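You operate a simulated robot arm through the tools that you are given. There is no shell and no other tool. Be economical: measure what you need, move in short steps, check, and stop when the job is done.

Carry out the task below with a simulated two-armed robot. There is one attempt and no reset: what you move stays moved.

Task
Pick up the yellow sample bottle with one hand, pass it to the other hand and put it on the air bench top. Set down upright: yellow sample bottle.

The check looks at the end state, three seconds after you hand in, the way a careful person would. Anything else that was tipped, shoved, dropped, spilled or broken makes it a failure.

Robot
Two 7-joint arms with two-finger parallel grippers on one trunk, on a base that drives. Base frame: it is fixed to the floor where the robot stands at the start and does not move with it; the origin is under the middle of the robot, x ahead of it, y to its left, z up. Lengths are in cm, angles in degrees, forces in N, time in s.
The left shoulder is at the start at [7, 13.4, 117.6], the right one opposite. With the tool pointing down near the work surface each hand reaches from about 18 to 64 cm from the robot's upright axis, wherever it stands, measured 20 degrees to its own side. Places, roughly: air bench top [160, 160, 80]. Payload 1.57 kg a hand.
Tool frame (each hand has its own): the origin (TCP) lies between the finger pads and is the grasp point; the fingertips stand 3 cm ahead of it; z points along the fingers, y is the line along which they close. Largest opening 8 cm; finger width 1.7, thickness 1.2; the body of the gripper, 4 by 8.2 cm, starts 8 cm behind the TCP.
Orientation is that of the tool frame in the base frame, as a unit quaternion [x, y, z, w]. With the fingers straight down and closing along the base's y, the tool's x points along the base's -x, its y along +y and its z along -z.

Tools
- The arms move only by the tool move_arm. It takes "left_steps", "right_steps" or both (then of equal length, played together; a hand with none holds still); each is a list of rows, each an object of numbers (a shift or turn left out is 0, a gripper value left out holds the last): "tx", "ty", "tz": the shift along the base's x, y, z in units of 25 mm (1.0 is 25 mm); "wx", "wy", "wz": the turn, a rotation vector about the base's x, y, z in units of 8 degrees (1.0 is 8 degrees); "jaw": the closure, from 0 (fully open) to 1 (shut). In form: [{"tx": .., "ty": .., "tz": .., "wx": .., "wy": .., "wz": .., "jaw": ..}, ...]. A call has 1 to 10 rows; each row shifts and turns the commanded pose from where the row before left it. A call with a number of a shift or a turn outside -1 to 1 is refused whole. Rows are played at 5 a second. More than 5 cm and 8.6 degrees between two rows, or a gripper value outside its range, and nothing of the call is played. Where a pose cannot be reached the arm comes as near as it can. A force on the tool above 40 N (or 10 N above the force at the start of the call, whichever is more), or a blocked arm, ends the call early, and 0.2 s more pass. The fingers move at their own pace (about 15.3 cm/s each) and stop on an object; they squeeze with about 43 N. The grip force told is the motor's: it shows also when the fingers shut on nothing. Time passes only in rows, and 0.2 s behind the last, so rows that do not move let the fingers close. It gives the time, the measured TCP pose, the force on the tool (base axes), the opening and the grip force at its end, in the units of the frame above (readings bear some noise), with the torque about the TCP (base axes, N m) and any sound that the robot's microphone picked up.
- Cameras (640 x 400 px; columns grow to the right, rows downward): "scene" is now at [13.55, 1.11, 139.97]; the picture's right is [0.11, -0.99, 0.00], its down [-0.63, -0.07, -0.77] and it looks along [0.77, 0.09, -0.63] (base axes); focal length 288 px, centre (320, 200). "left" rides on the left gripper at [7.2, 0.7, -12.2] in its tool frame; the picture's right is [-0.09, 1.00, 0.00], its down [-0.84, -0.08, -0.54] and it looks along [-0.54, -0.05, 0.84] (tool axes); focal length 238 px, centre (320, 200). "right" rides on the right gripper at [7.2, -0.7, -12.2] in its tool frame; the picture's right is [0.09, 1.00, 0.00], its down [-0.84, 0.08, -0.54] and it looks along [-0.54, 0.05, 0.84] (tool axes); focal length 238 px, centre (320, 200). There is no depth. A picture from a camera that has moved, and an enlarged one, comes with that camera's place and axes in the base frame and with its lens.
- capture(camera): a new picture of that camera. No time passes.
- raise_lower(by): slides the trunk up (or, below 0, down) by that many cm; the arms and the scene camera ride with it, the base frame stays. It gives what a move gives, with no picture.
- roll_base(legs): drives the robot by 1 to 6 legs, each [ahead, left, turn to the left] in cm, cm and degrees, along the robot's own axes; the way and the turn of a leg run together, so that a leg with both is an arc; at most 150 cm and 180 degrees a leg. The arms and the cameras ride along, it lands a little off, and it stops where it bumps. It gives what a move gives.
- aim_head(pan, tilt): turns the head with the scene camera to pan (to the left, within 86 degrees either way) and tilt (down, from -29 to 69), counted from straight ahead of the robot. It gives what a move gives.
- enlarge(camera, box): a new picture of the part [left, top, right, bottom] of that camera's present view, enlarged. No time passes.
- sign_off(): hands the job in; it is judged then, once.

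Go step by step. Nothing tells you exact positions but the pictures and the camera data: compare them with the known pose of the tool, close in by small moves and look again before you grip or let go. The budget is 120 turns and 92 pictures, counting those below and the enlarged ones. Unless the task says otherwise, let go and move clear before handing in, and close with one line.

The tools are called after "Emit:" as a command line: name --argument value ..., lists and objects as JSON in quotes. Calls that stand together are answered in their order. move_arm: Moves the arms, as the interface text tells. Its arguments: {"type":"object","properties":{"left_steps":{"type":"array","items":{"type":"object","properties":{"tx":{"type":"number"},"ty":{"type":"number"},"tz":{"type":"number"},"wx":{"type":"number"},"wy":{"type":"number"},"wz":{"type":"number"},"jaw":{"type":"number"}}}},"right_steps":{"type":"array","items":{"type":"object","properties":{"tx":{"type":"number"},"ty":{"type":"number"},"tz":{"type":"number"},"wx":{"type":"number"},"wy":{"type":"number"},"wz":{"type":"number"},"jaw":{"type":"number"}}}}},"required":[]} The other tools are called the same way: raise_lower (by) slides the trunk up or down; roll_base (legs) drives the base; aim_head (pan, tilt) turns the head that bears the scene camera; capture (camera) takes a picture; enlarge (camera, box) takes an enlarged picture of a part of a camera's view; sign_off () hands the job in.

At the start:

```text
t: 0.0
left_ee_pos: [42.55, 27.49, 116.47]
left_orientation: [0.0, 1.0, 0.0, 0.0]
left_ft_force: [-0.6, 0.7, -0.2]
left_torque: [-0.02, 0.0, 0.01]
left_gripper_width: 8.01
left_grasp_force: 0.0
right_ee_pos: [43.13, -12.58, 113.99]
right_orientation: [0.0, 1.0, 0.0, 0.0]
right_ft_force: [-0.5, 0.1, 0.0]
right_torque: [0.01, 0.0, 0.01]
right_gripper_width: 8.01
right_grasp_force: 0.0
trunk travel left (down, up): [-75.0, 19.0]
robot x, y, heading: [-0.19, -0.14, -0.3]
head pan, tilt: [6.6, 39.2]
```

scene: 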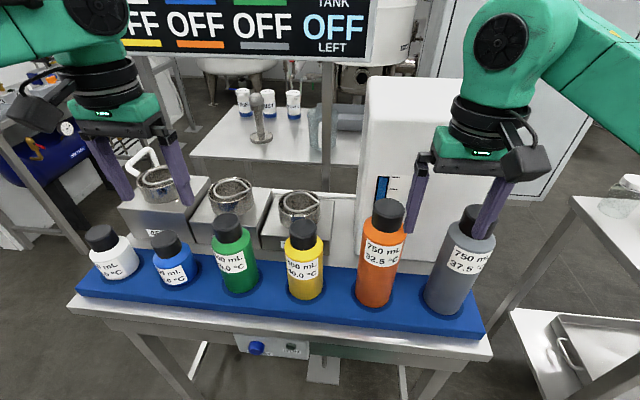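
right: 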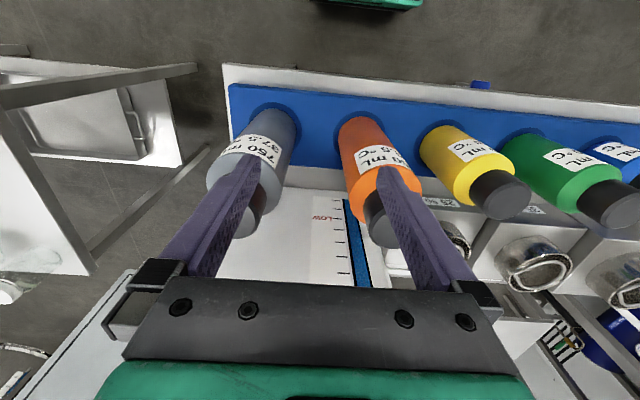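
left: 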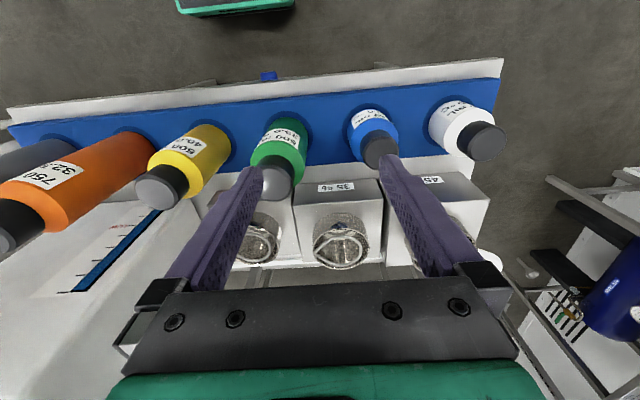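

The yellow bottle stands in the blue rack at about [46, 8], with its cap top near z = 108. I'll look for the air bench first, then zoom in on the bottle.

Emit:
enlarge --camera "scene" --box '[200, 180, 440, 330]'

Emit:
aim_head --pan 50 --tilt 20

Emit:
capture --camera "scene"

```text
2.67 times, centred on (320, 255) of scene
camera zoom: at [13.55, 1.11, 139.97], right [0.11, -0.99, 0.0], down [-0.63, -0.07, -0.77], along [0.77, 0.09, -0.63], focal length 768 px, centre (320, 53)
```

zoom: 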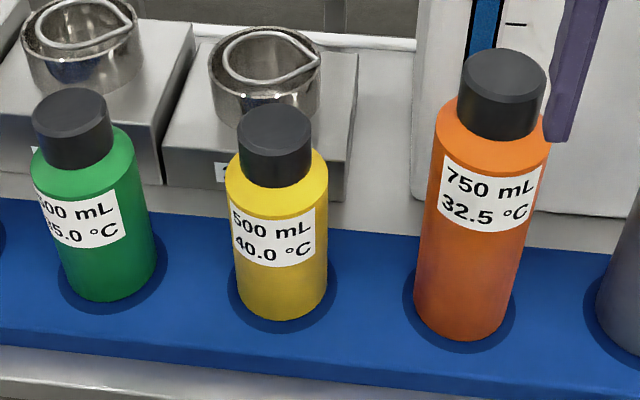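

```text
t: 1.1
left_ee_pos: [42.45, 27.63, 116.59]
left_orientation: [0.0, 1.0, 0.0, 0.0]
left_ft_force: [0.6, 0.3, -0.7]
left_torque: [0.01, 0.03, 0.01]
left_gripper_width: 8.01
left_grasp_force: 0.0
right_ee_pos: [43.13, -12.56, 114.04]
right_orientation: [0.0, 1.0, 0.0, 0.001]
right_ft_force: [-0.1, -0.3, 0.0]
right_torque: [0.0, 0.04, 0.02]
right_gripper_width: 8.01
right_grasp_force: 0.1
trunk travel left (down, up): [-75.0, 19.0]
robot x, y, heading: [0.22, 0.25, 0.1]
head pan, tilt: [50.0, 20.0]
```

```text
87 pictures are left
camera scene: at [11.05, 7.26, 143.0], right [0.77, -0.64, 0.0], down [-0.22, -0.26, -0.94], along [0.6, 0.72, -0.34], focal length 288 px, centre (320, 200)
```

scene: 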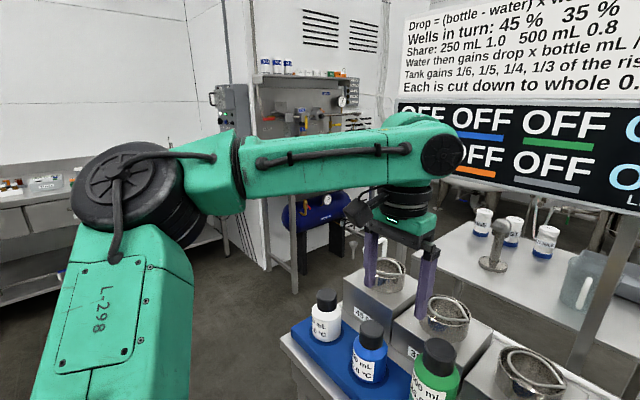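

The air bench should be behind the left forearm, at about pixel (342,183). I'll zoom in there.

Emit:
enlarge --camera "scene" --box '[220, 60, 400, 172]'

Emit:
enlarge --camera "scene" --box '[230, 150, 390, 270]'

```text
3.56 times, centred on (310, 116) of scene
camera zoom: at [11.05, 7.26, 143.0], right [0.77, -0.64, 0.0], down [-0.22, -0.26, -0.94], along [0.6, 0.72, -0.34], focal length 1024 px, centre (356, 499)
```

zoom: 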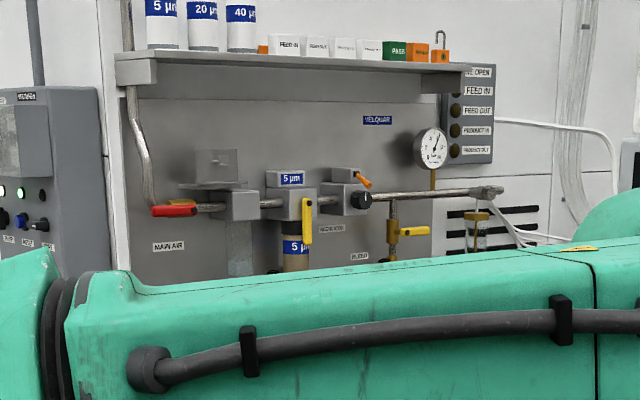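

```text
3.33 times, centred on (310, 210) of scene
camera zoom: at [11.05, 7.26, 143.0], right [0.77, -0.64, 0.0], down [-0.22, -0.26, -0.94], along [0.6, 0.72, -0.34], focal length 960 px, centre (353, 167)
```

zoom: 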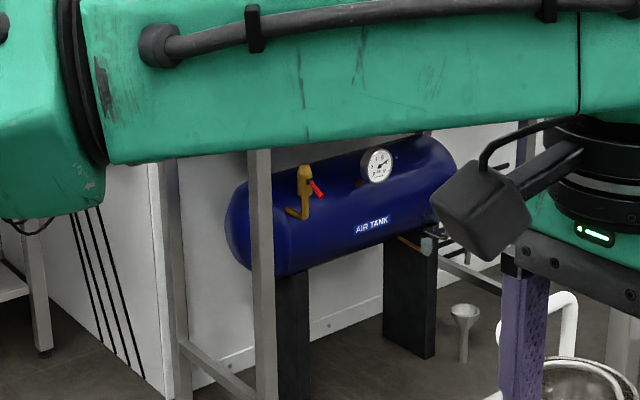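

The air bench is the table above the blue air tank, against the panel; I'll look at its top later. I put the yellow bottle at about [47, 7.8], with the cap at z 103.7–107.3. The right hand will rise and move over it.

Emit:
move_arm --right_steps '[{"tz": 0.8}, {"tz": 0.8}, {"tz": 0.8}, {"tz": 0.8}, {"ty": 1, "tx": 0.2}, {"ty": 1, "tx": 0.2}, {"ty": 1, "tx": 0.2}, {"ty": 1, "tx": 0.2}, {"ty": 1, "tx": 0.2}, {"ty": 1, "tx": 0.2}]'

Emit:
move_arm --right_steps '[{"ty": 1, "tx": 0.2}, {"ty": 1, "tx": 0.15}, {"ty": 0.15}, {}]'

Emit:
aim_head --pan 6 --tilt 39

Emit:
capture --camera "scene"

Emit:
capture --camera "right"

```text
t: 3.3
left_ee_pos: [42.51, 27.66, 116.56]
left_orientation: [-0.001, 1.0, -0.001, -0.001]
left_ft_force: [0.3, 0.2, 0.6]
left_torque: [-0.02, 0.01, 0.03]
left_gripper_width: 8.01
left_grasp_force: 0.0
right_ee_pos: [46.13, 2.64, 121.95]
right_orientation: [0.0, 1.0, -0.002, 0.0]
right_ft_force: [-0.3, -0.2, -0.4]
right_torque: [-0.02, 0.0, 0.03]
right_gripper_width: 8.03
right_grasp_force: 0.1
trunk travel left (down, up): [-75.0, 19.0]
robot x, y, heading: [-0.16, -0.23, -0.1]
head pan, tilt: [50.0, 20.0]
```

```text
t: 4.3
left_ee_pos: [42.59, 27.62, 116.61]
left_orientation: [-0.001, 1.0, 0.0, 0.0]
left_ft_force: [-0.4, 0.1, 0.6]
left_torque: [-0.05, -0.04, 0.01]
left_gripper_width: 8.02
left_grasp_force: 0.0
right_ee_pos: [46.56, 6.82, 121.74]
right_orientation: [0.001, 1.0, -0.001, -0.002]
right_ft_force: [-0.1, -1.1, 0.7]
right_torque: [0.01, 0.02, 0.0]
right_gripper_width: 7.99
right_grasp_force: 0.1
right hand out of reach, approached as far as the arm can: row 2
trunk travel left (down, up): [-75.0, 19.0]
robot x, y, heading: [-0.07, 0.68, -0.3]
head pan, tilt: [50.0, 20.0]
```

```text
t: 5.4
left_ee_pos: [42.67, 27.51, 116.58]
left_orientation: [0.001, 1.0, 0.0, 0.0]
left_ft_force: [0.5, -0.8, 0.3]
left_torque: [0.0, 0.03, 0.03]
left_gripper_width: 7.99
left_grasp_force: 0.1
right_ee_pos: [46.55, 6.65, 121.75]
right_orientation: [0.0, 1.0, -0.001, -0.003]
right_ft_force: [-0.3, -0.7, 0.1]
right_torque: [0.01, -0.02, 0.0]
right_gripper_width: 8.01
right_grasp_force: 0.1
trunk travel left (down, up): [-75.0, 19.0]
robot x, y, heading: [0.19, 0.02, -0.1]
head pan, tilt: [6.0, 39.0]
```

```text
84 pictures are left
camera scene: at [13.58, 1.04, 140.01], right [0.11, -0.99, 0.0], down [-0.63, -0.07, -0.78], along [0.77, 0.08, -0.63], focal length 288 px, centre (320, 200)
```

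scene: 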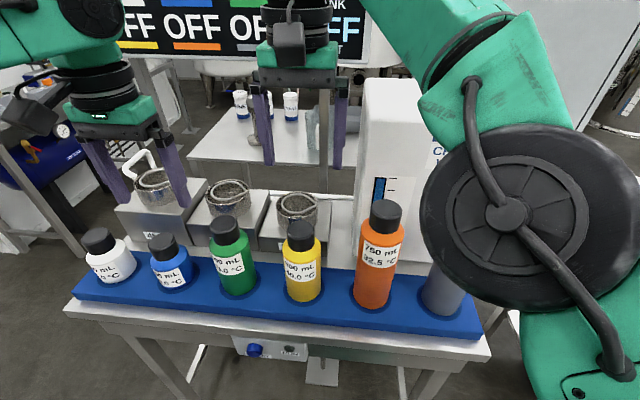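

```text
83 pictures are left
camera right: at [39.42, 6.04, 133.88], right [-0.09, 1.0, 0.0], down [0.84, 0.08, 0.54], along [0.54, 0.05, -0.84], focal length 238 px, centre (320, 200)
```

right: 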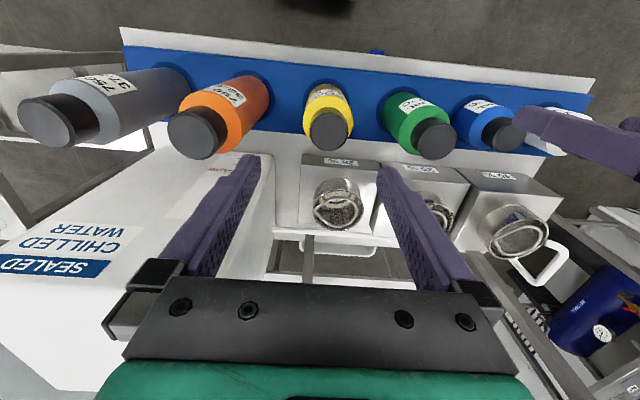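

The right hand is at the edge of its reach here, but the left side of the rack suits the left hand better. The bottle is at [46.95, 7.6]. I'll retreat the right hand and bring the left one over the bottle.

Emit:
move_arm --right_steps '[{"ty": -1}, {"ty": -1}, {"ty": -1}, {"ty": -1}, {"ty": -1, "tx": -0.3}, {"ty": -1, "tx": -0.3}, {"ty": -1, "tx": -0.3}, {"ty": -1, "tx": -0.3}, {"ty": -1, "tx": -0.3}, {"ty": -1}]' --left_steps '[{"tz": 0.9}, {"tz": 0.9}, {"tz": 0.8}, {"ty": -1, "tx": 0.2}, {"ty": -1, "tx": 0.2}, {"ty": -1, "tx": 0.2}, {"ty": -1, "tx": 0.2}, {"ty": -1, "tx": 0.2}, {"ty": -1, "tx": 0.2}, {"ty": -1, "tx": 0.2}]'

Emit:
move_arm --left_steps '[{"ty": -0.95, "tx": 0.3}, {}]'

Emit:
capture --camera "left"

```text
t: 7.6
left_ee_pos: [44.2, 11.87, 121.91]
left_orientation: [-0.002, 1.0, -0.001, 0.001]
left_ft_force: [-0.6, 0.3, 0.1]
left_torque: [0.04, -0.04, -0.01]
left_gripper_width: 8.02
left_grasp_force: 0.1
left hand out of reach, approached as far as the arm can: row 9, 10
right_ee_pos: [42.69, -18.19, 121.87]
right_orientation: [0.0, 1.0, 0.0, 0.001]
right_ft_force: [-0.3, 0.0, 0.0]
right_torque: [0.0, -0.02, 0.03]
right_gripper_width: 7.99
right_grasp_force: 0.1
trunk travel left (down, up): [-75.0, 19.0]
robot x, y, heading: [0.02, 0.29, 0.0]
head pan, tilt: [6.0, 39.0]
```

```text
t: 8.2
left_ee_pos: [43.8, 11.0, 121.2]
left_orientation: [-0.001, 1.0, 0.0, 0.0]
left_ft_force: [-0.3, 0.3, 1.0]
left_torque: [-0.02, -0.02, 0.02]
left_gripper_width: 8.01
left_grasp_force: 0.0
left hand out of reach, approached as far as the arm can: row 1
right_ee_pos: [42.87, -18.18, 121.84]
right_orientation: [0.001, 1.0, 0.0, 0.001]
right_ft_force: [-0.6, 0.2, 0.6]
right_torque: [-0.02, 0.0, -0.01]
right_gripper_width: 8.0
right_grasp_force: 0.1
trunk travel left (down, up): [-75.0, 19.0]
robot x, y, heading: [0.08, 0.07, 0.1]
head pan, tilt: [6.0, 39.0]
```

```text
82 pictures are left
camera left: at [36.55, 11.8, 133.39], right [0.09, 1.0, 0.0], down [0.84, -0.08, 0.54], along [0.54, -0.05, -0.84], focal length 238 px, centre (320, 200)
```

left: 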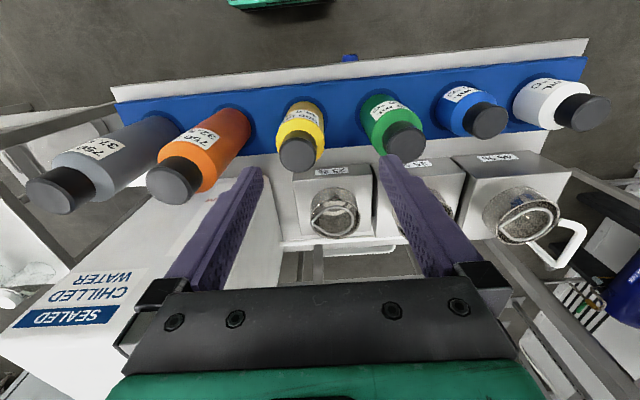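

The left hand is limited at this height too. Raising the trunk will give it more reach.

Emit:
raise_lower --by 12

Emit:
move_arm --left_steps '[{"tz": -0.9}, {"tz": -0.9}, {"tz": -0.9}, {"tz": -0.9}, {}]'

```text
t: 9.7
left_ee_pos: [43.8, 11.15, 133.29]
left_orientation: [-0.001, 1.0, 0.0, 0.0]
left_ft_force: [-0.6, -0.8, -0.6]
left_torque: [0.01, 0.0, 0.02]
left_gripper_width: 8.02
left_grasp_force: 0.1
right_ee_pos: [42.84, -18.03, 133.8]
right_orientation: [0.0, 1.0, 0.0, 0.001]
right_ft_force: [0.1, 0.1, 1.3]
right_torque: [-0.02, 0.04, -0.03]
right_gripper_width: 8.0
right_grasp_force: 0.0
trunk travel left (down, up): [-87.0, 7.0]
robot x, y, heading: [-0.19, -0.19, 0.1]
head pan, tilt: [6.0, 39.0]
```

```text
t: 10.9
left_ee_pos: [43.75, 11.28, 124.26]
left_orientation: [-0.001, 1.0, 0.0, -0.001]
left_ft_force: [-0.4, 0.1, 0.0]
left_torque: [0.01, 0.0, 0.01]
left_gripper_width: 8.01
left_grasp_force: 0.1
right_ee_pos: [42.84, -18.07, 133.84]
right_orientation: [-0.001, 1.0, 0.001, 0.0]
right_ft_force: [0.3, -0.6, -0.3]
right_torque: [0.0, -0.02, 0.02]
right_gripper_width: 8.0
right_grasp_force: 0.0
trunk travel left (down, up): [-87.0, 7.0]
robot x, y, heading: [0.26, -0.23, -0.1]
head pan, tilt: [6.0, 39.0]
```

Emit:
move_arm --left_steps '[{"ty": -0.7, "tx": 0.6}, {"ty": -0.75, "tx": 0.65}, {"tz": -0.7}, {"tz": -0.7}, {}]'

Emit:
capture --camera "left"

```text
t: 12.1
left_ee_pos: [45.97, 8.87, 120.33]
left_orientation: [-0.001, 1.0, 0.0, 0.0]
left_ft_force: [-0.5, 0.6, 0.1]
left_torque: [0.02, 0.01, 0.03]
left_gripper_width: 8.0
left_grasp_force: 0.0
left hand out of reach, approached as far as the arm can: row 2
right_ee_pos: [42.88, -18.03, 133.83]
right_orientation: [0.001, 1.0, 0.0, -0.002]
right_ft_force: [-0.4, 0.3, -0.1]
right_torque: [-0.01, 0.04, 0.03]
right_gripper_width: 8.0
right_grasp_force: 0.0
trunk travel left (down, up): [-87.0, 7.0]
robot x, y, heading: [0.12, -0.09, -0.1]
head pan, tilt: [6.0, 39.0]
```

```text
81 pictures are left
camera left: at [38.79, 9.49, 132.65], right [0.09, 1.0, 0.0], down [0.84, -0.08, 0.54], along [0.54, -0.05, -0.84], focal length 238 px, centre (320, 200)
```

left: 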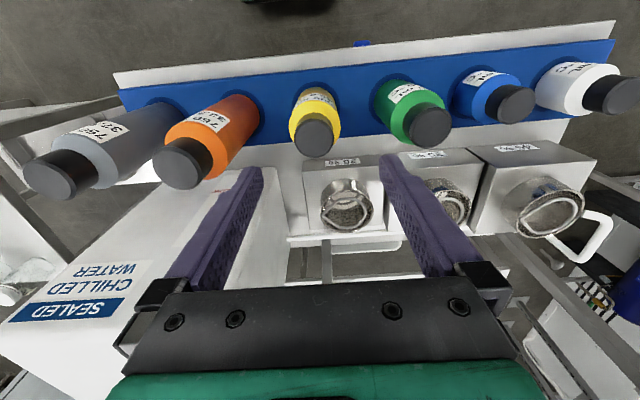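

The cap is near [46.95, 7.85]. I'll shift the rest of the way while coming down.

Emit:
move_arm --left_steps '[{"tz": -0.8}, {"tz": -0.4, "tx": 0.4, "ty": -0.4}, {}]'

Emit:
capture --camera "left"

Emit:
capture --camera "scene"

```text
t: 12.9
left_ee_pos: [46.56, 8.25, 117.49]
left_orientation: [-0.001, 1.0, 0.0, 0.002]
left_ft_force: [0.3, 0.2, -0.2]
left_torque: [-0.01, 0.02, 0.0]
left_gripper_width: 8.01
left_grasp_force: 0.1
left hand out of reach, approached as far as the arm can: row 2
right_ee_pos: [42.77, -17.98, 133.79]
right_orientation: [0.0, 1.0, 0.001, 0.0]
right_ft_force: [-0.5, 0.4, -0.5]
right_torque: [-0.03, -0.03, -0.02]
right_gripper_width: 8.0
right_grasp_force: 0.0
trunk travel left (down, up): [-87.0, 7.0]
robot x, y, heading: [0.24, 0.14, -0.1]
head pan, tilt: [6.0, 39.0]
```

```text
80 pictures are left
camera left: at [39.3, 8.93, 129.64], right [0.09, 1.0, 0.0], down [0.84, -0.07, 0.54], along [0.54, -0.05, -0.84], focal length 238 px, centre (320, 200)
```

left: 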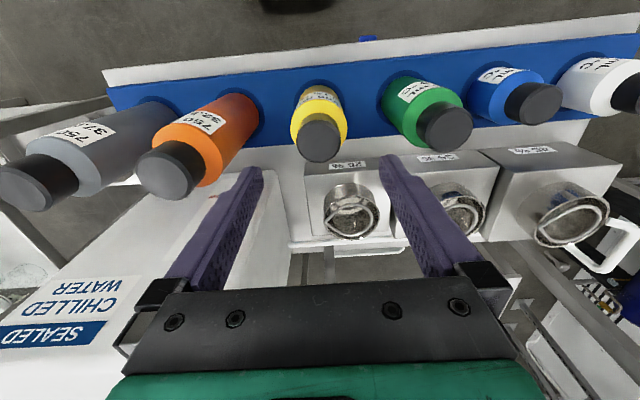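

```text
79 pictures are left
camera scene: at [13.54, 1.04, 152.01], right [0.1, -0.99, 0.0], down [-0.63, -0.07, -0.78], along [0.77, 0.08, -0.63], focal length 288 px, centre (320, 200)
```

scene: 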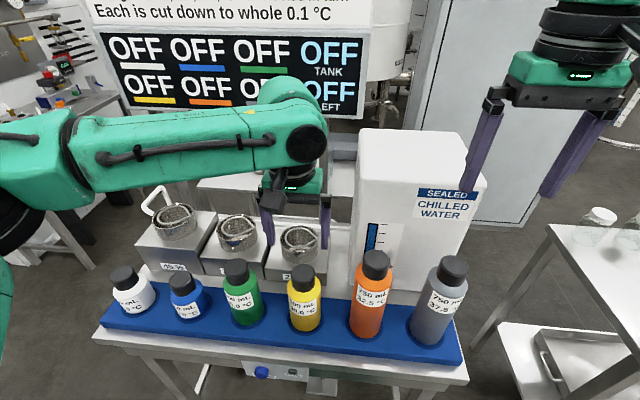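

Emit:
move_arm --left_steps '[{"tz": -0.8}, {"tz": -0.8}, {"tz": -0.8, "tx": 0.18, "ty": -0.08}, {}]'

Emit:
capture --camera "left"

Emit:
enlarge --camera "scene" --box '[220, 180, 400, 340]'

```text
t: 13.9
left_ee_pos: [46.43, 8.72, 111.61]
left_orientation: [-0.001, 1.0, -0.001, 0.001]
left_ft_force: [-0.2, 0.5, 0.0]
left_torque: [0.0, -0.01, -0.01]
left_gripper_width: 8.01
left_grasp_force: 0.0
left hand out of reach, approached as far as the arm can: row 3
right_ee_pos: [42.81, -18.02, 133.74]
right_orientation: [0.001, 1.0, 0.0, 0.0]
right_ft_force: [0.6, 0.2, 0.6]
right_torque: [0.02, 0.06, 0.02]
right_gripper_width: 7.97
right_grasp_force: 0.1
trunk travel left (down, up): [-87.0, 7.0]
robot x, y, heading: [-0.19, -0.1, -0.1]
head pan, tilt: [6.0, 39.0]
```

```text
78 pictures are left
camera left: at [39.23, 9.37, 123.84], right [0.09, 1.0, 0.0], down [0.84, -0.08, 0.54], along [0.54, -0.05, -0.84], focal length 238 px, centre (320, 200)
```

left: 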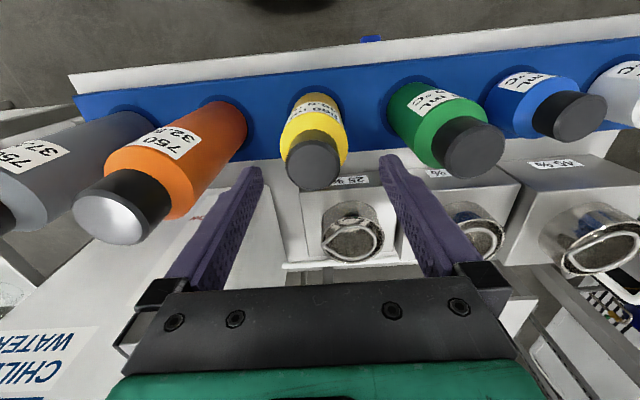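

```text
2.50 times, centred on (310, 260) of scene
camera zoom: at [13.59, 1.02, 152.01], right [0.1, -0.99, 0.0], down [-0.63, -0.07, -0.78], along [0.77, 0.08, -0.63], focal length 720 px, centre (345, 50)
```

zoom: 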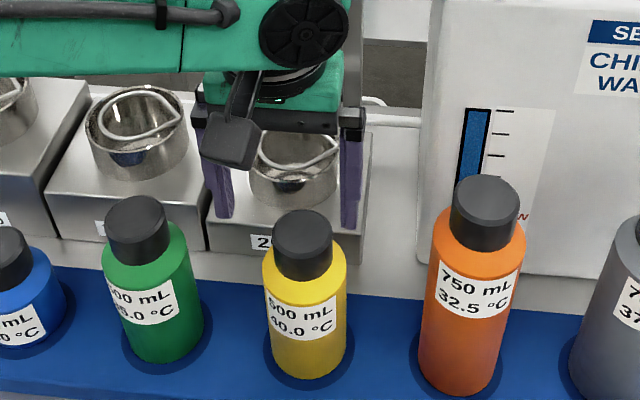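

The left arm hits its limit close to the robot's midline. I'll lift it clear, move it left, and drive the base right so the bottle sits in its good zone.

Emit:
move_arm --left_steps '[{"tz": 1}, {"tz": 1}, {"tz": 1}, {"ty": 1}, {"ty": 1}, {"ty": 1}, {"ty": 1}, {"ty": 1}, {}]'

Emit:
roll_base --legs '[[0, -13, 0]]'

Emit:
capture --camera "left"

```text
t: 15.9
left_ee_pos: [46.39, 21.06, 119.34]
left_orientation: [-0.001, 1.0, 0.001, -0.001]
left_ft_force: [0.6, 0.2, 1.2]
left_torque: [0.01, -0.01, -0.01]
left_gripper_width: 8.0
left_grasp_force: 0.0
right_ee_pos: [42.87, -18.22, 133.86]
right_orientation: [0.0, 1.0, 0.0, 0.0]
right_ft_force: [0.3, 0.2, 0.5]
right_torque: [-0.04, 0.02, 0.02]
right_gripper_width: 8.0
right_grasp_force: 0.1
trunk travel left (down, up): [-87.0, 7.0]
robot x, y, heading: [-0.22, -0.33, -0.1]
head pan, tilt: [6.0, 39.0]
```

```text
t: 17.2
left_ee_pos: [46.47, 8.6, 119.27]
left_orientation: [-0.001, 1.0, -0.002, 0.0]
left_ft_force: [-0.3, 0.4, 0.7]
left_torque: [0.01, -0.03, 0.01]
left_gripper_width: 7.99
left_grasp_force: 0.1
right_ee_pos: [42.85, -30.55, 133.92]
right_orientation: [-0.001, 1.0, -0.001, 0.0]
right_ft_force: [0.0, 0.9, 0.2]
right_torque: [-0.02, 0.02, 0.0]
right_gripper_width: 8.02
right_grasp_force: 0.2
trunk travel left (down, up): [-87.0, 7.0]
robot x, y, heading: [0.14, -12.7, -0.1]
head pan, tilt: [6.0, 39.0]
```

```text
76 pictures are left
camera left: at [39.17, 9.36, 131.37], right [0.09, 1.0, 0.0], down [0.84, -0.07, 0.54], along [0.54, -0.05, -0.84], focal length 238 px, centre (320, 200)
```

left: 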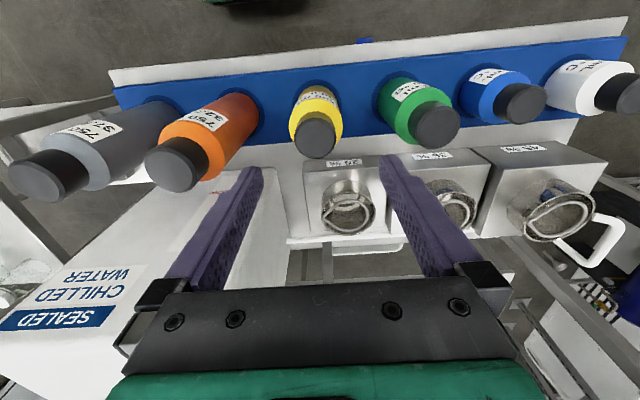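

Emit:
move_arm --left_steps '[{"tz": -0.8, "tx": 0.2, "ty": -0.12}, {"tz": -0.8}, {"tz": -0.8}, {"tz": -0.7}, {}]'

Emit:
capture --camera "left"

Emit:
aim_head --pan 22 --tilt 45

Emit:
enlarge --camera "scene" --box '[200, 100, 440, 250]'

```text
t: 18.4
left_ee_pos: [46.79, 8.07, 111.47]
left_orientation: [-0.002, 1.0, 0.001, -0.001]
left_ft_force: [-0.5, 0.8, -0.2]
left_torque: [0.01, -0.01, 0.01]
left_gripper_width: 7.99
left_grasp_force: 0.0
right_ee_pos: [42.94, -30.78, 134.0]
right_orientation: [-0.001, 1.0, -0.001, 0.0]
right_ft_force: [-0.3, 0.3, -0.6]
right_torque: [0.01, -0.01, 0.01]
right_gripper_width: 7.99
right_grasp_force: 0.1
trunk travel left (down, up): [-87.0, 7.0]
robot x, y, heading: [0.18, -13.11, 0.3]
head pan, tilt: [6.0, 39.0]
```

```text
75 pictures are left
camera left: at [39.66, 8.73, 123.65], right [0.09, 1.0, 0.0], down [0.84, -0.07, 0.54], along [0.54, -0.05, -0.84], focal length 238 px, centre (320, 200)
```

left: 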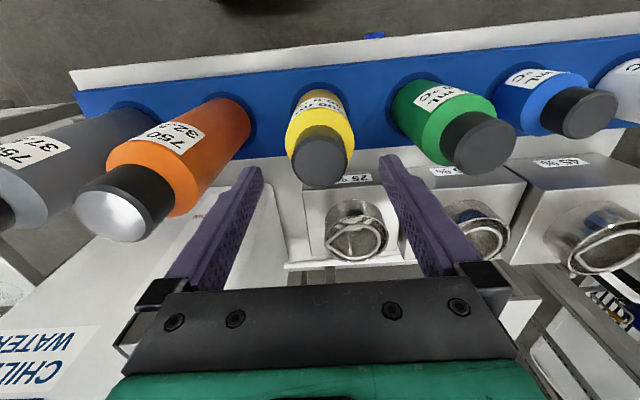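

```text
t: 19.2
left_ee_pos: [46.78, 7.93, 111.57]
left_orientation: [-0.001, 1.0, 0.0, 0.0]
left_ft_force: [0.6, 0.0, 0.0]
left_torque: [0.04, -0.02, -0.01]
left_gripper_width: 8.0
left_grasp_force: 0.1
right_ee_pos: [42.85, -30.96, 133.91]
right_orientation: [-0.001, 1.0, 0.0, 0.001]
right_ft_force: [-0.3, 0.4, -0.3]
right_torque: [-0.02, -0.01, -0.03]
right_gripper_width: 8.0
right_grasp_force: 0.0
trunk travel left (down, up): [-87.0, 7.0]
robot x, y, heading: [-0.08, -12.6, 0.4]
head pan, tilt: [22.0, 45.0]
```

```text
2.67 times, centred on (320, 175) of scene
camera zoom: at [12.59, -9.79, 151.14], right [0.38, -0.93, 0.0], down [-0.66, -0.27, -0.71], along [0.66, 0.27, -0.71], focal length 768 px, centre (320, 267)
```

zoom: 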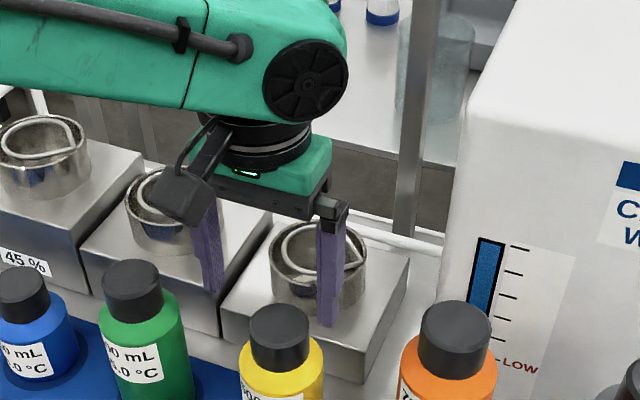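

The hand is centred over the cap to within a few millimetres. I'll lower it so the pads span the cap.

Emit:
move_arm --left_steps '[{"tz": -0.7}, {"tz": -0.7}, {"tz": -0.56}, {}]'

Emit:
enlarge --camera "scene" --box '[200, 130, 440, 280]'

Emit:
capture --camera "left"

```text
t: 20.2
left_ee_pos: [46.94, 8.1, 106.6]
left_orientation: [-0.002, 1.0, -0.001, 0.0]
left_ft_force: [-0.1, 0.1, -0.1]
left_torque: [-0.01, 0.03, -0.01]
left_gripper_width: 7.97
left_grasp_force: 0.1
right_ee_pos: [42.86, -31.01, 133.84]
right_orientation: [-0.001, 1.0, 0.0, 0.0]
right_ft_force: [-0.6, -0.2, 0.3]
right_torque: [0.02, 0.02, -0.02]
right_gripper_width: 7.98
right_grasp_force: 0.1
trunk travel left (down, up): [-87.0, 7.0]
robot x, y, heading: [0.06, -12.76, -0.1]
head pan, tilt: [22.0, 45.0]
```

```text
2.67 times, centred on (320, 205) of scene
camera zoom: at [12.59, -9.79, 151.14], right [0.38, -0.93, 0.0], down [-0.66, -0.27, -0.71], along [0.66, 0.27, -0.71], focal length 768 px, centre (320, 187)
```

zoom: 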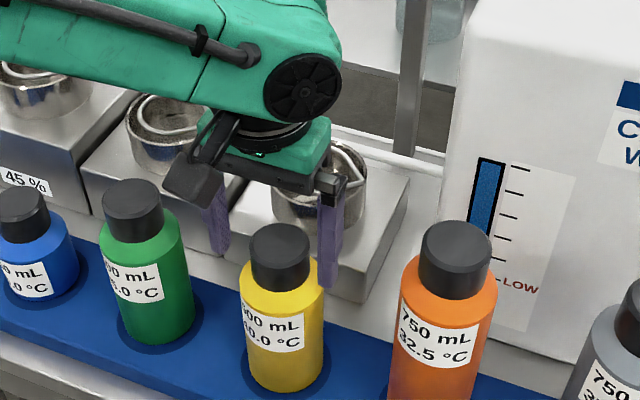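

```text
72 pictures are left
camera left: at [39.69, 8.67, 118.8], right [0.09, 1.0, 0.0], down [0.84, -0.07, 0.54], along [0.54, -0.05, -0.84], focal length 238 px, centre (320, 200)
```

left: 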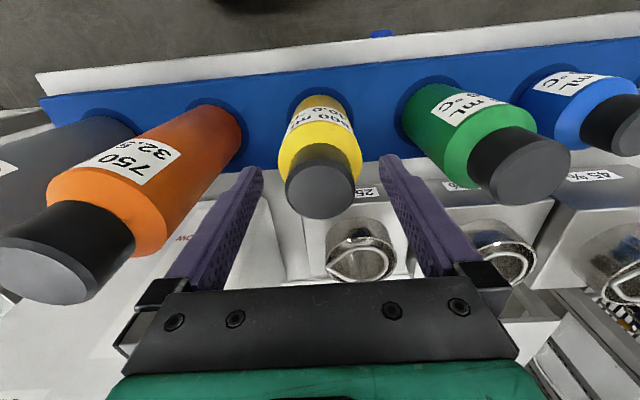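

Emit:
move_arm --left_steps '[{"jaw": 0.3}, {"jaw": 0.6}, {"jaw": 1}, {}, {}]'

Emit:
enlarge --camera "scene" --box '[200, 130, 440, 280]'

```text
t: 21.4
left_ee_pos: [46.99, 7.89, 106.69]
left_orientation: [-0.002, 1.0, 0.001, -0.001]
left_ft_force: [0.0, 0.2, 0.5]
left_torque: [-0.05, -0.06, -0.01]
left_gripper_width: 4.65
left_grasp_force: 43.1
right_ee_pos: [42.84, -31.03, 133.97]
right_orientation: [-0.001, 1.0, 0.0, 0.0]
right_ft_force: [0.5, -0.1, 0.3]
right_torque: [0.0, -0.01, 0.0]
right_gripper_width: 8.01
right_grasp_force: 0.0
trunk travel left (down, up): [-87.0, 7.0]
robot x, y, heading: [0.02, -12.94, 0.0]
head pan, tilt: [22.0, 45.0]
```

```text
2.67 times, centred on (320, 205) of scene
camera zoom: at [12.61, -9.82, 151.13], right [0.38, -0.93, 0.0], down [-0.66, -0.27, -0.71], along [0.66, 0.27, -0.71], focal length 768 px, centre (320, 187)
```

zoom: 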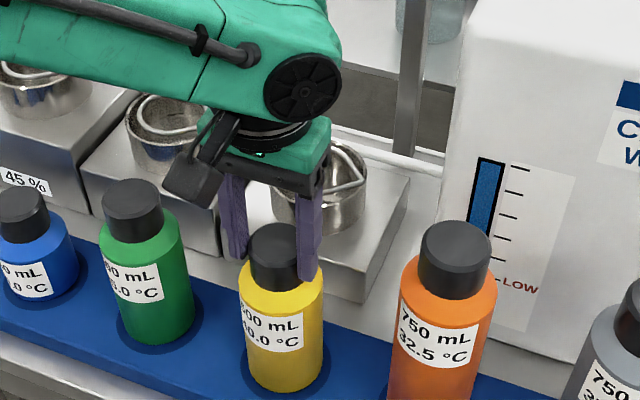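

The cap is gripped, and the 4.65 cm width matches it. I'll lift straight up.

Emit:
move_arm --left_steps '[{"tz": 0.4}, {"tz": 0.6}, {"tz": 0.8}, {"tz": 0.8}, {"tz": 0.8}, {"tz": 0.8}, {"tz": 0.8}, {}]'

Emit:
capture --camera "scene"

```text
t: 23.2
left_ee_pos: [47.04, 8.12, 119.19]
left_orientation: [-0.001, 1.0, 0.0, 0.0]
left_ft_force: [0.3, -0.1, -6.3]
left_torque: [0.03, 0.08, -0.01]
left_gripper_width: 4.68
left_grasp_force: 42.8
right_ee_pos: [42.99, -30.99, 133.84]
right_orientation: [-0.001, 1.0, 0.0, 0.0]
right_ft_force: [0.1, 0.4, -0.2]
right_torque: [0.0, 0.01, 0.01]
right_gripper_width: 8.0
right_grasp_force: 0.1
trunk travel left (down, up): [-87.0, 7.0]
robot x, y, heading: [-0.08, -13.27, 0.3]
head pan, tilt: [22.0, 45.0]
```

```text
70 pictures are left
camera scene: at [12.73, -9.73, 151.12], right [0.38, -0.93, 0.0], down [-0.66, -0.27, -0.71], along [0.65, 0.27, -0.71], focal length 288 px, centre (320, 200)
```

scene: 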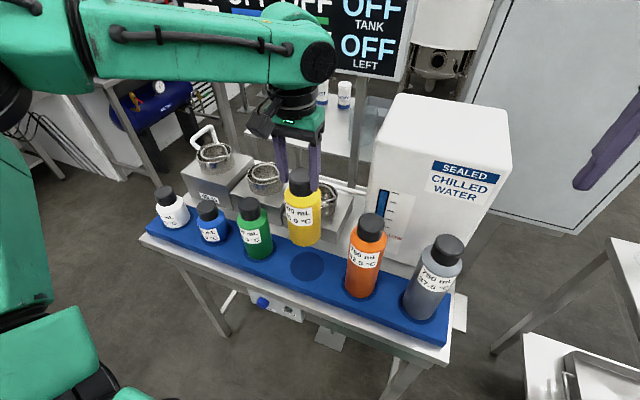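

The bottle is out and weighs about 6.3 N. I'll back away from the rack to get clear space for the handover, then check the surroundings.

Emit:
roll_base --legs '[[-35, 0, 0]]'

Emit:
aim_head --pan 45 --tilt 25

Emit:
capture --camera "scene"

```text
t: 25.5
left_ee_pos: [12.12, 7.97, 118.9]
left_orientation: [-0.001, 1.0, 0.0, -0.002]
left_ft_force: [0.0, 1.0, -5.6]
left_torque: [-0.02, 0.1, 0.0]
left_gripper_width: 4.68
left_grasp_force: 43.3
right_ee_pos: [8.2, -31.0, 133.73]
right_orientation: [-0.001, 1.0, 0.0, -0.002]
right_ft_force: [0.6, 0.0, -0.9]
right_torque: [-0.01, 0.0, 0.01]
right_gripper_width: 8.01
right_grasp_force: 0.1
trunk travel left (down, up): [-87.0, 7.0]
robot x, y, heading: [-35.13, -12.74, 0.1]
head pan, tilt: [22.0, 45.0]
```

```text
t: 26.3
left_ee_pos: [11.76, 8.0, 119.12]
left_orientation: [-0.002, 1.0, 0.0, 0.0]
left_ft_force: [-0.2, -0.3, -5.6]
left_torque: [0.02, 0.04, 0.03]
left_gripper_width: 4.64
left_grasp_force: 43.3
right_ee_pos: [7.76, -31.0, 133.92]
right_orientation: [-0.001, 1.0, 0.0, 0.0]
right_ft_force: [0.5, -0.7, 0.7]
right_torque: [0.02, 0.02, -0.01]
right_gripper_width: 8.01
right_grasp_force: 0.0
trunk travel left (down, up): [-87.0, 7.0]
robot x, y, heading: [-35.24, -13.03, -0.0]
head pan, tilt: [45.0, 25.0]
```

```text
69 pictures are left
camera scene: at [-23.51, -6.32, 154.18], right [0.71, -0.71, 0.0], down [-0.3, -0.3, -0.91], along [0.64, 0.64, -0.42], focal length 288 px, centre (320, 200)
```

scene: 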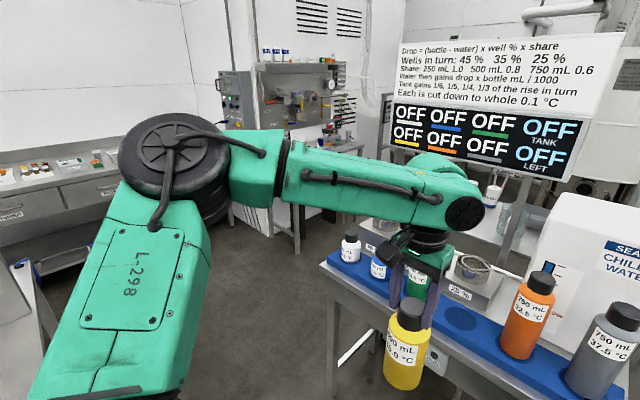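

Space is clear. Next I'll turn the right hand so it points left with its camera up and its fingers closing along x.

Emit:
move_arm --right_steps '[{"wx": 0.577, "wy": 0.577, "wz": -0.577}, {"wx": 0.577, "wy": 0.577, "wz": -0.577}, {"wx": 0.577, "wy": 0.577, "wz": -0.577}, {"wx": 0.577, "wy": 0.577, "wz": -0.577}, {"wx": 0.577, "wy": 0.577, "wz": -0.577}, {"wx": 0.577, "wy": 0.577, "wz": -0.577}, {"wx": 0.577, "wy": 0.577, "wz": -0.577}, {"wx": 0.577, "wy": 0.577, "wz": -0.577}, {"wx": 0.577, "wy": 0.577, "wz": -0.577}, {"wx": 0.577, "wy": 0.577, "wz": -0.577}]'

Emit:
move_arm --right_steps '[{"wx": 0.577, "wy": 0.577, "wz": -0.577}, {"wx": 0.577, "wy": 0.577, "wz": -0.577}, {"wx": 0.577, "wy": 0.577, "wz": -0.577}, {"wx": 0.577, "wy": 0.577, "wz": -0.577}, {"wx": 0.577, "wy": 0.577, "wz": -0.577}, {}]'

Emit:
aim_head --pan 0 --tilt 40

Emit:
capture --camera "scene"

```text
t: 28.5
left_ee_pos: [11.88, 7.9, 118.99]
left_orientation: [-0.001, 1.0, 0.0, 0.0]
left_ft_force: [0.4, 0.0, -5.4]
left_torque: [-0.01, 0.08, 0.03]
left_gripper_width: 4.65
left_grasp_force: 43.2
right_ee_pos: [7.8, -31.2, 133.83]
right_orientation: [0.37, 0.766, 0.371, -0.372]
right_ft_force: [-0.5, -0.1, 0.2]
right_torque: [0.0, 0.0, 0.0]
right_gripper_width: 8.0
right_grasp_force: 0.0
trunk travel left (down, up): [-87.0, 7.0]
robot x, y, heading: [-35.09, -13.05, 0.1]
head pan, tilt: [45.0, 25.0]
```

```text
t: 29.9
left_ee_pos: [11.94, 7.99, 118.96]
left_orientation: [-0.001, 1.0, 0.0, 0.0]
left_ft_force: [0.5, 0.4, -6.0]
left_torque: [0.0, 0.07, -0.05]
left_gripper_width: 4.64
left_grasp_force: 43.5
right_ee_pos: [7.91, -31.02, 133.74]
right_orientation: [0.5, 0.499, 0.5, -0.5]
right_ft_force: [-1.0, 0.2, 0.3]
right_torque: [0.02, 0.05, 0.01]
right_gripper_width: 8.01
right_grasp_force: 0.0
trunk travel left (down, up): [-87.0, 7.0]
robot x, y, heading: [-34.99, -12.71, -0.0]
head pan, tilt: [45.0, 25.0]
```

```text
t: 31.1
left_ee_pos: [11.92, 7.98, 119.02]
left_orientation: [-0.001, 1.0, 0.0, 0.0]
left_ft_force: [-0.5, -0.2, -5.9]
left_torque: [-0.02, 0.04, 0.04]
left_gripper_width: 4.66
left_grasp_force: 43.0
right_ee_pos: [7.9, -31.03, 133.8]
right_orientation: [0.5, 0.5, 0.5, -0.5]
right_ft_force: [-0.3, -0.2, 0.5]
right_torque: [-0.02, 0.02, 0.03]
right_gripper_width: 8.0
right_grasp_force: 0.1
trunk travel left (down, up): [-87.0, 7.0]
robot x, y, heading: [-35.05, -13.06, -0.0]
head pan, tilt: [0.0, 40.0]
```

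```text
68 pictures are left
camera scene: at [-21.45, -12.82, 151.85], right [0.0, -1.0, 0.0], down [-0.64, 0.0, -0.77], along [0.77, 0.0, -0.64], focal length 288 px, centre (320, 200)
```

scene: 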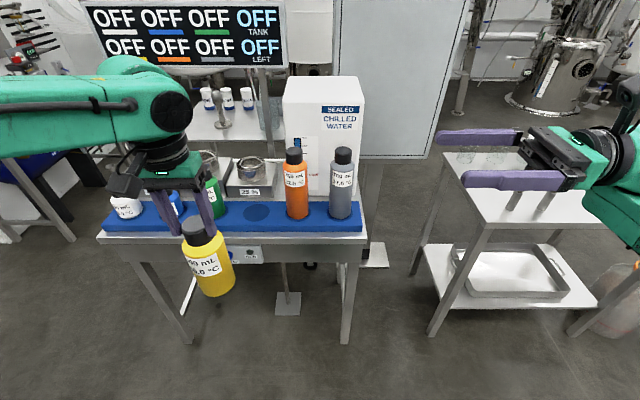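

Both hands look right. I'll bring the bottle slightly nearer the midline and lower the right hand to the bottle's mid-body height.

Emit:
move_arm --left_steps '[{"tx": -0.3, "ty": -0.6}, {"tx": -0.3, "ty": -0.6}, {"tx": -0.3, "ty": -0.6}, {"tx": -0.26, "ty": -0.6}, {}, {}, {}, {}, {}, {}]' --right_steps '[{"tz": -1}, {"tz": -1}, {"tz": -1}, {"tz": -1}, {"tz": -1}, {"tz": -1}, {"tz": -1}, {"tz": -1}, {"tz": -1}, {"tz": -1, "tx": 0.44}]'

Emit:
move_arm --right_steps '[{"ty": 0.8}, {"ty": 0.8}, {"ty": 0.8}, {"ty": 0.8}, {"ty": 0.8}, {"ty": 0.8}, {"ty": 0.8}, {"ty": 0.8}, {}]'

Emit:
capture --camera "scene"

Emit:
capture --camera "right"

```text
t: 33.3
left_ee_pos: [9.09, 1.95, 118.98]
left_orientation: [-0.001, 1.0, 0.0, -0.001]
left_ft_force: [0.0, -0.2, -5.5]
left_torque: [0.01, 0.08, -0.03]
left_gripper_width: 4.68
left_grasp_force: 43.0
right_ee_pos: [9.08, -31.22, 108.68]
right_orientation: [0.5, 0.5, 0.5, -0.5]
right_ft_force: [-0.2, 0.6, -0.5]
right_torque: [0.02, 0.04, 0.02]
right_gripper_width: 8.0
right_grasp_force: 0.1
trunk travel left (down, up): [-87.0, 7.0]
robot x, y, heading: [-35.21, -13.05, 0.1]
head pan, tilt: [0.0, 40.0]
```

```text
t: 35.3
left_ee_pos: [9.02, 2.09, 118.93]
left_orientation: [-0.001, 1.0, 0.001, 0.001]
left_ft_force: [0.4, -0.3, -5.0]
left_torque: [-0.02, 0.07, -0.01]
left_gripper_width: 4.67
left_grasp_force: 43.2
right_ee_pos: [8.94, -14.97, 108.8]
right_orientation: [0.5, 0.5, 0.5, -0.5]
right_ft_force: [-0.5, -0.3, -0.2]
right_torque: [0.02, 0.02, -0.01]
right_gripper_width: 7.99
right_grasp_force: 0.1
trunk travel left (down, up): [-87.0, 7.0]
robot x, y, heading: [-35.09, -12.93, 0.2]
head pan, tilt: [0.0, 40.0]
```

```text
67 pictures are left
camera scene: at [-21.44, -12.87, 151.85], right [0.0, -1.0, 0.0], down [-0.64, 0.0, -0.77], along [0.77, 0.0, -0.64], focal length 288 px, centre (320, 200)
```

scene: 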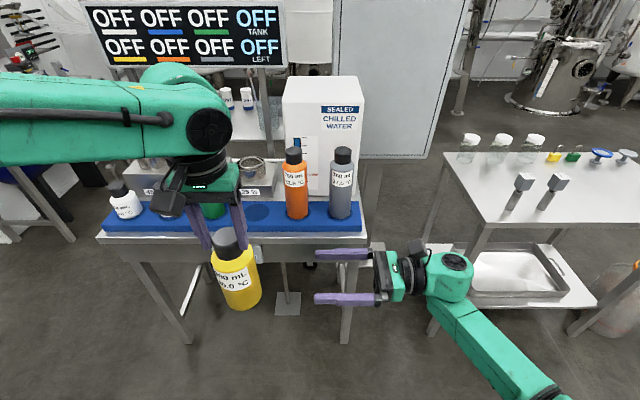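

```text
66 pictures are left
camera right: at [8.37, -27.17, 115.84], right [1.0, 0.0, 0.09], down [0.08, -0.54, -0.84], along [0.05, 0.84, -0.54], focal length 238 px, centre (320, 200)
```

right: 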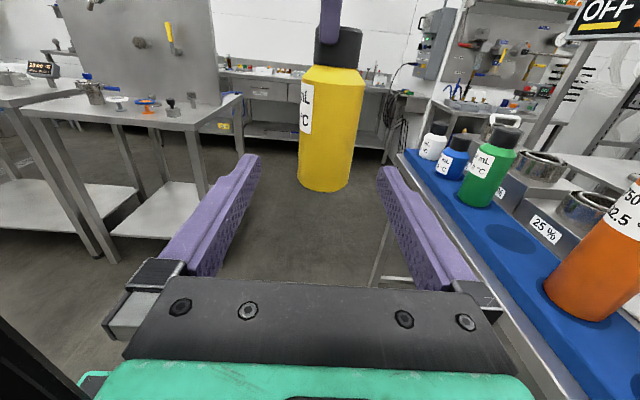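

Emit:
enlarge --camera "right" --box '[260, 0, 400, 200]'

Emit:
enlarge --camera "scene" --box '[170, 150, 410, 320]'

Emit:
capture --camera "left"

```text
2.00 times, centred on (330, 100) of right
camera zoom: at [8.37, -27.17, 115.84], right [1.0, 0.0, 0.09], down [0.08, -0.54, -0.84], along [0.05, 0.84, -0.54], focal length 477 px, centre (300, 400)
```

zoom: 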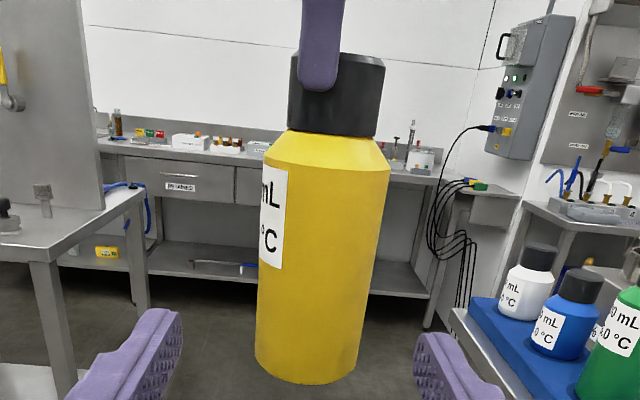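

```text
2.35 times, centred on (290, 235) of scene
camera zoom: at [-21.44, -12.87, 151.85], right [0.0, -1.0, 0.0], down [-0.64, 0.0, -0.77], along [0.77, 0.0, -0.64], focal length 678 px, centre (391, 118)
```

zoom: 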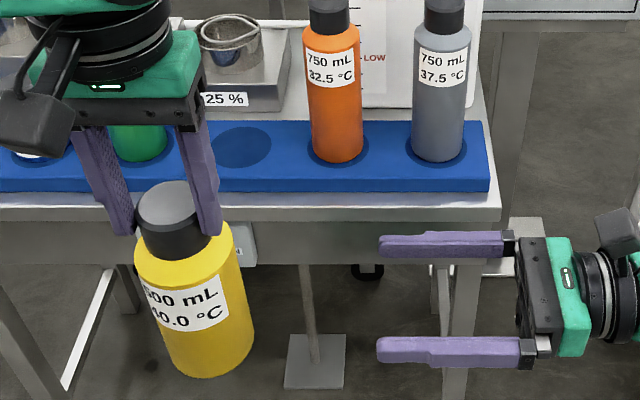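

```text
63 pictures are left
camera left: at [1.81, 2.71, 131.19], right [0.09, 1.0, 0.0], down [0.84, -0.08, 0.54], along [0.54, -0.05, -0.84], focal length 238 px, centre (320, 200)
```

left: 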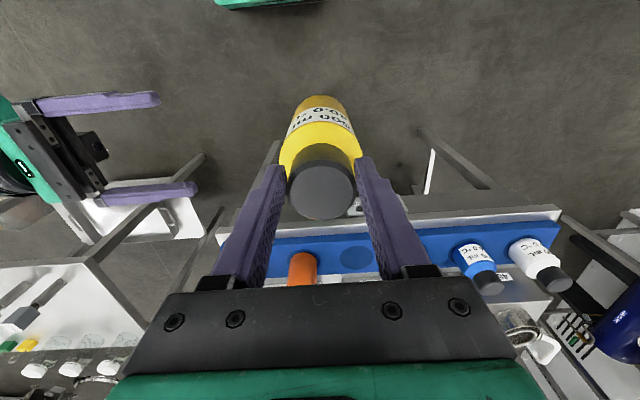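

The pictures together put the bottle axis at about [10.3, 2.2], 1.3 cm ahead of the left finger centre, with its bottom near z = 100.5. I'll shift the right hand to match and close in.

Emit:
move_arm --right_steps '[{"tx": 0.54, "tz": -0.5}, {"ty": 0.8}, {"ty": 0.8}, {"ty": 0.8}, {}]'

Emit:
capture --camera "right"

Emit:
enlarge --camera "scene" --box '[170, 150, 410, 320]'

```text
t: 36.5
left_ee_pos: [8.99, 1.92, 118.9]
left_orientation: [-0.001, 1.0, 0.001, 0.0]
left_ft_force: [0.8, -0.1, -5.2]
left_torque: [-0.02, 0.13, -0.01]
left_gripper_width: 4.65
left_grasp_force: 42.8
right_ee_pos: [10.32, -8.93, 107.6]
right_orientation: [0.5, 0.5, 0.5, -0.5]
right_ft_force: [0.4, 0.1, 0.4]
right_torque: [0.03, -0.01, 0.01]
right_gripper_width: 8.01
right_grasp_force: 0.1
trunk travel left (down, up): [-87.0, 7.0]
robot x, y, heading: [-35.17, -13.16, -0.0]
head pan, tilt: [0.0, 40.0]
```

```text
62 pictures are left
camera right: at [9.7, -21.19, 114.63], right [1.0, 0.0, 0.09], down [0.08, -0.54, -0.84], along [0.05, 0.84, -0.54], focal length 238 px, centre (320, 200)
```

right: 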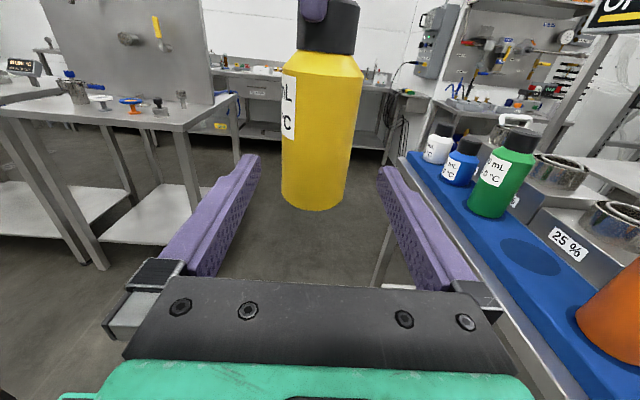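

```text
2.35 times, centred on (290, 235) of scene
camera zoom: at [-21.44, -12.86, 151.85], right [0.0, -1.0, 0.0], down [-0.64, 0.0, -0.77], along [0.77, 0.0, -0.64], focal length 678 px, centre (391, 118)
```

zoom: 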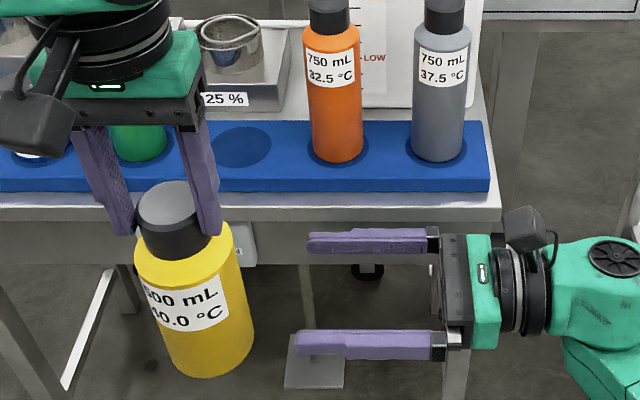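

The bottle is centred between the right fingers. I'll move in to the grasp point.

Emit:
move_arm --right_steps '[{"ty": 0.6}, {"ty": 0.6}, {"ty": 0.6}, {}]'

Emit:
capture --camera "right"

Emit:
enlarge --camera "scene" --box '[170, 150, 410, 320]'

```text
t: 37.5
left_ee_pos: [9.06, 2.11, 119.03]
left_orientation: [-0.001, 1.0, 0.0, 0.0]
left_ft_force: [-0.1, -0.8, -5.6]
left_torque: [-0.02, 0.07, 0.04]
left_gripper_width: 4.67
left_grasp_force: 43.4
right_ee_pos: [10.16, -4.62, 107.58]
right_orientation: [-0.5, -0.5, -0.5, 0.5]
right_ft_force: [-0.1, 0.4, -0.7]
right_torque: [0.02, 0.04, -0.03]
right_gripper_width: 8.01
right_grasp_force: 0.1
trunk travel left (down, up): [-87.0, 7.0]
robot x, y, heading: [-34.67, -12.99, 0.1]
head pan, tilt: [0.0, 40.0]
```

```text
60 pictures are left
camera right: at [9.61, -16.71, 114.72], right [1.0, 0.0, 0.09], down [0.08, -0.54, -0.84], along [0.05, 0.84, -0.54], focal length 238 px, centre (320, 200)
```

right: 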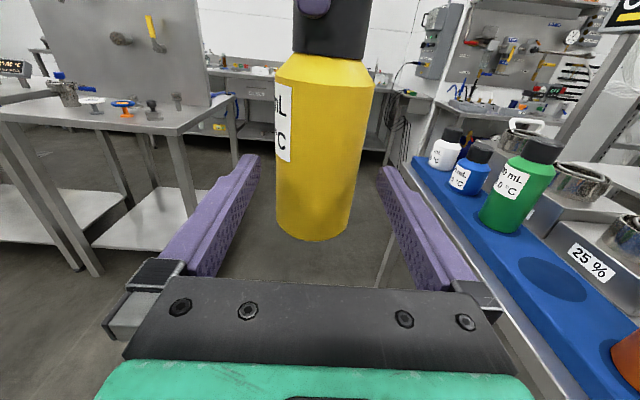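

```text
2.35 times, centred on (290, 235) of scene
camera zoom: at [-21.44, -12.84, 151.85], right [0.0, -1.0, 0.0], down [-0.64, 0.0, -0.77], along [0.77, 0.0, -0.64], focal length 678 px, centre (391, 118)
```

zoom: 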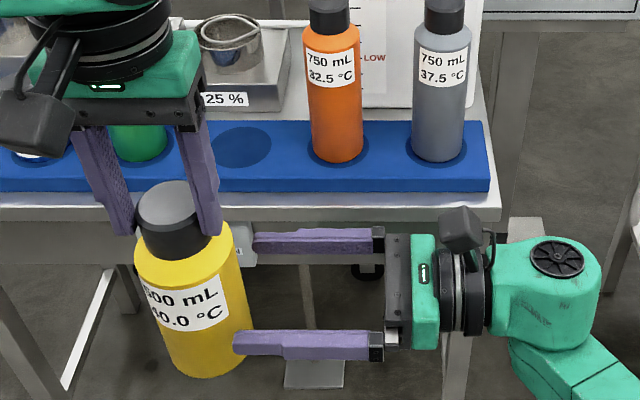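

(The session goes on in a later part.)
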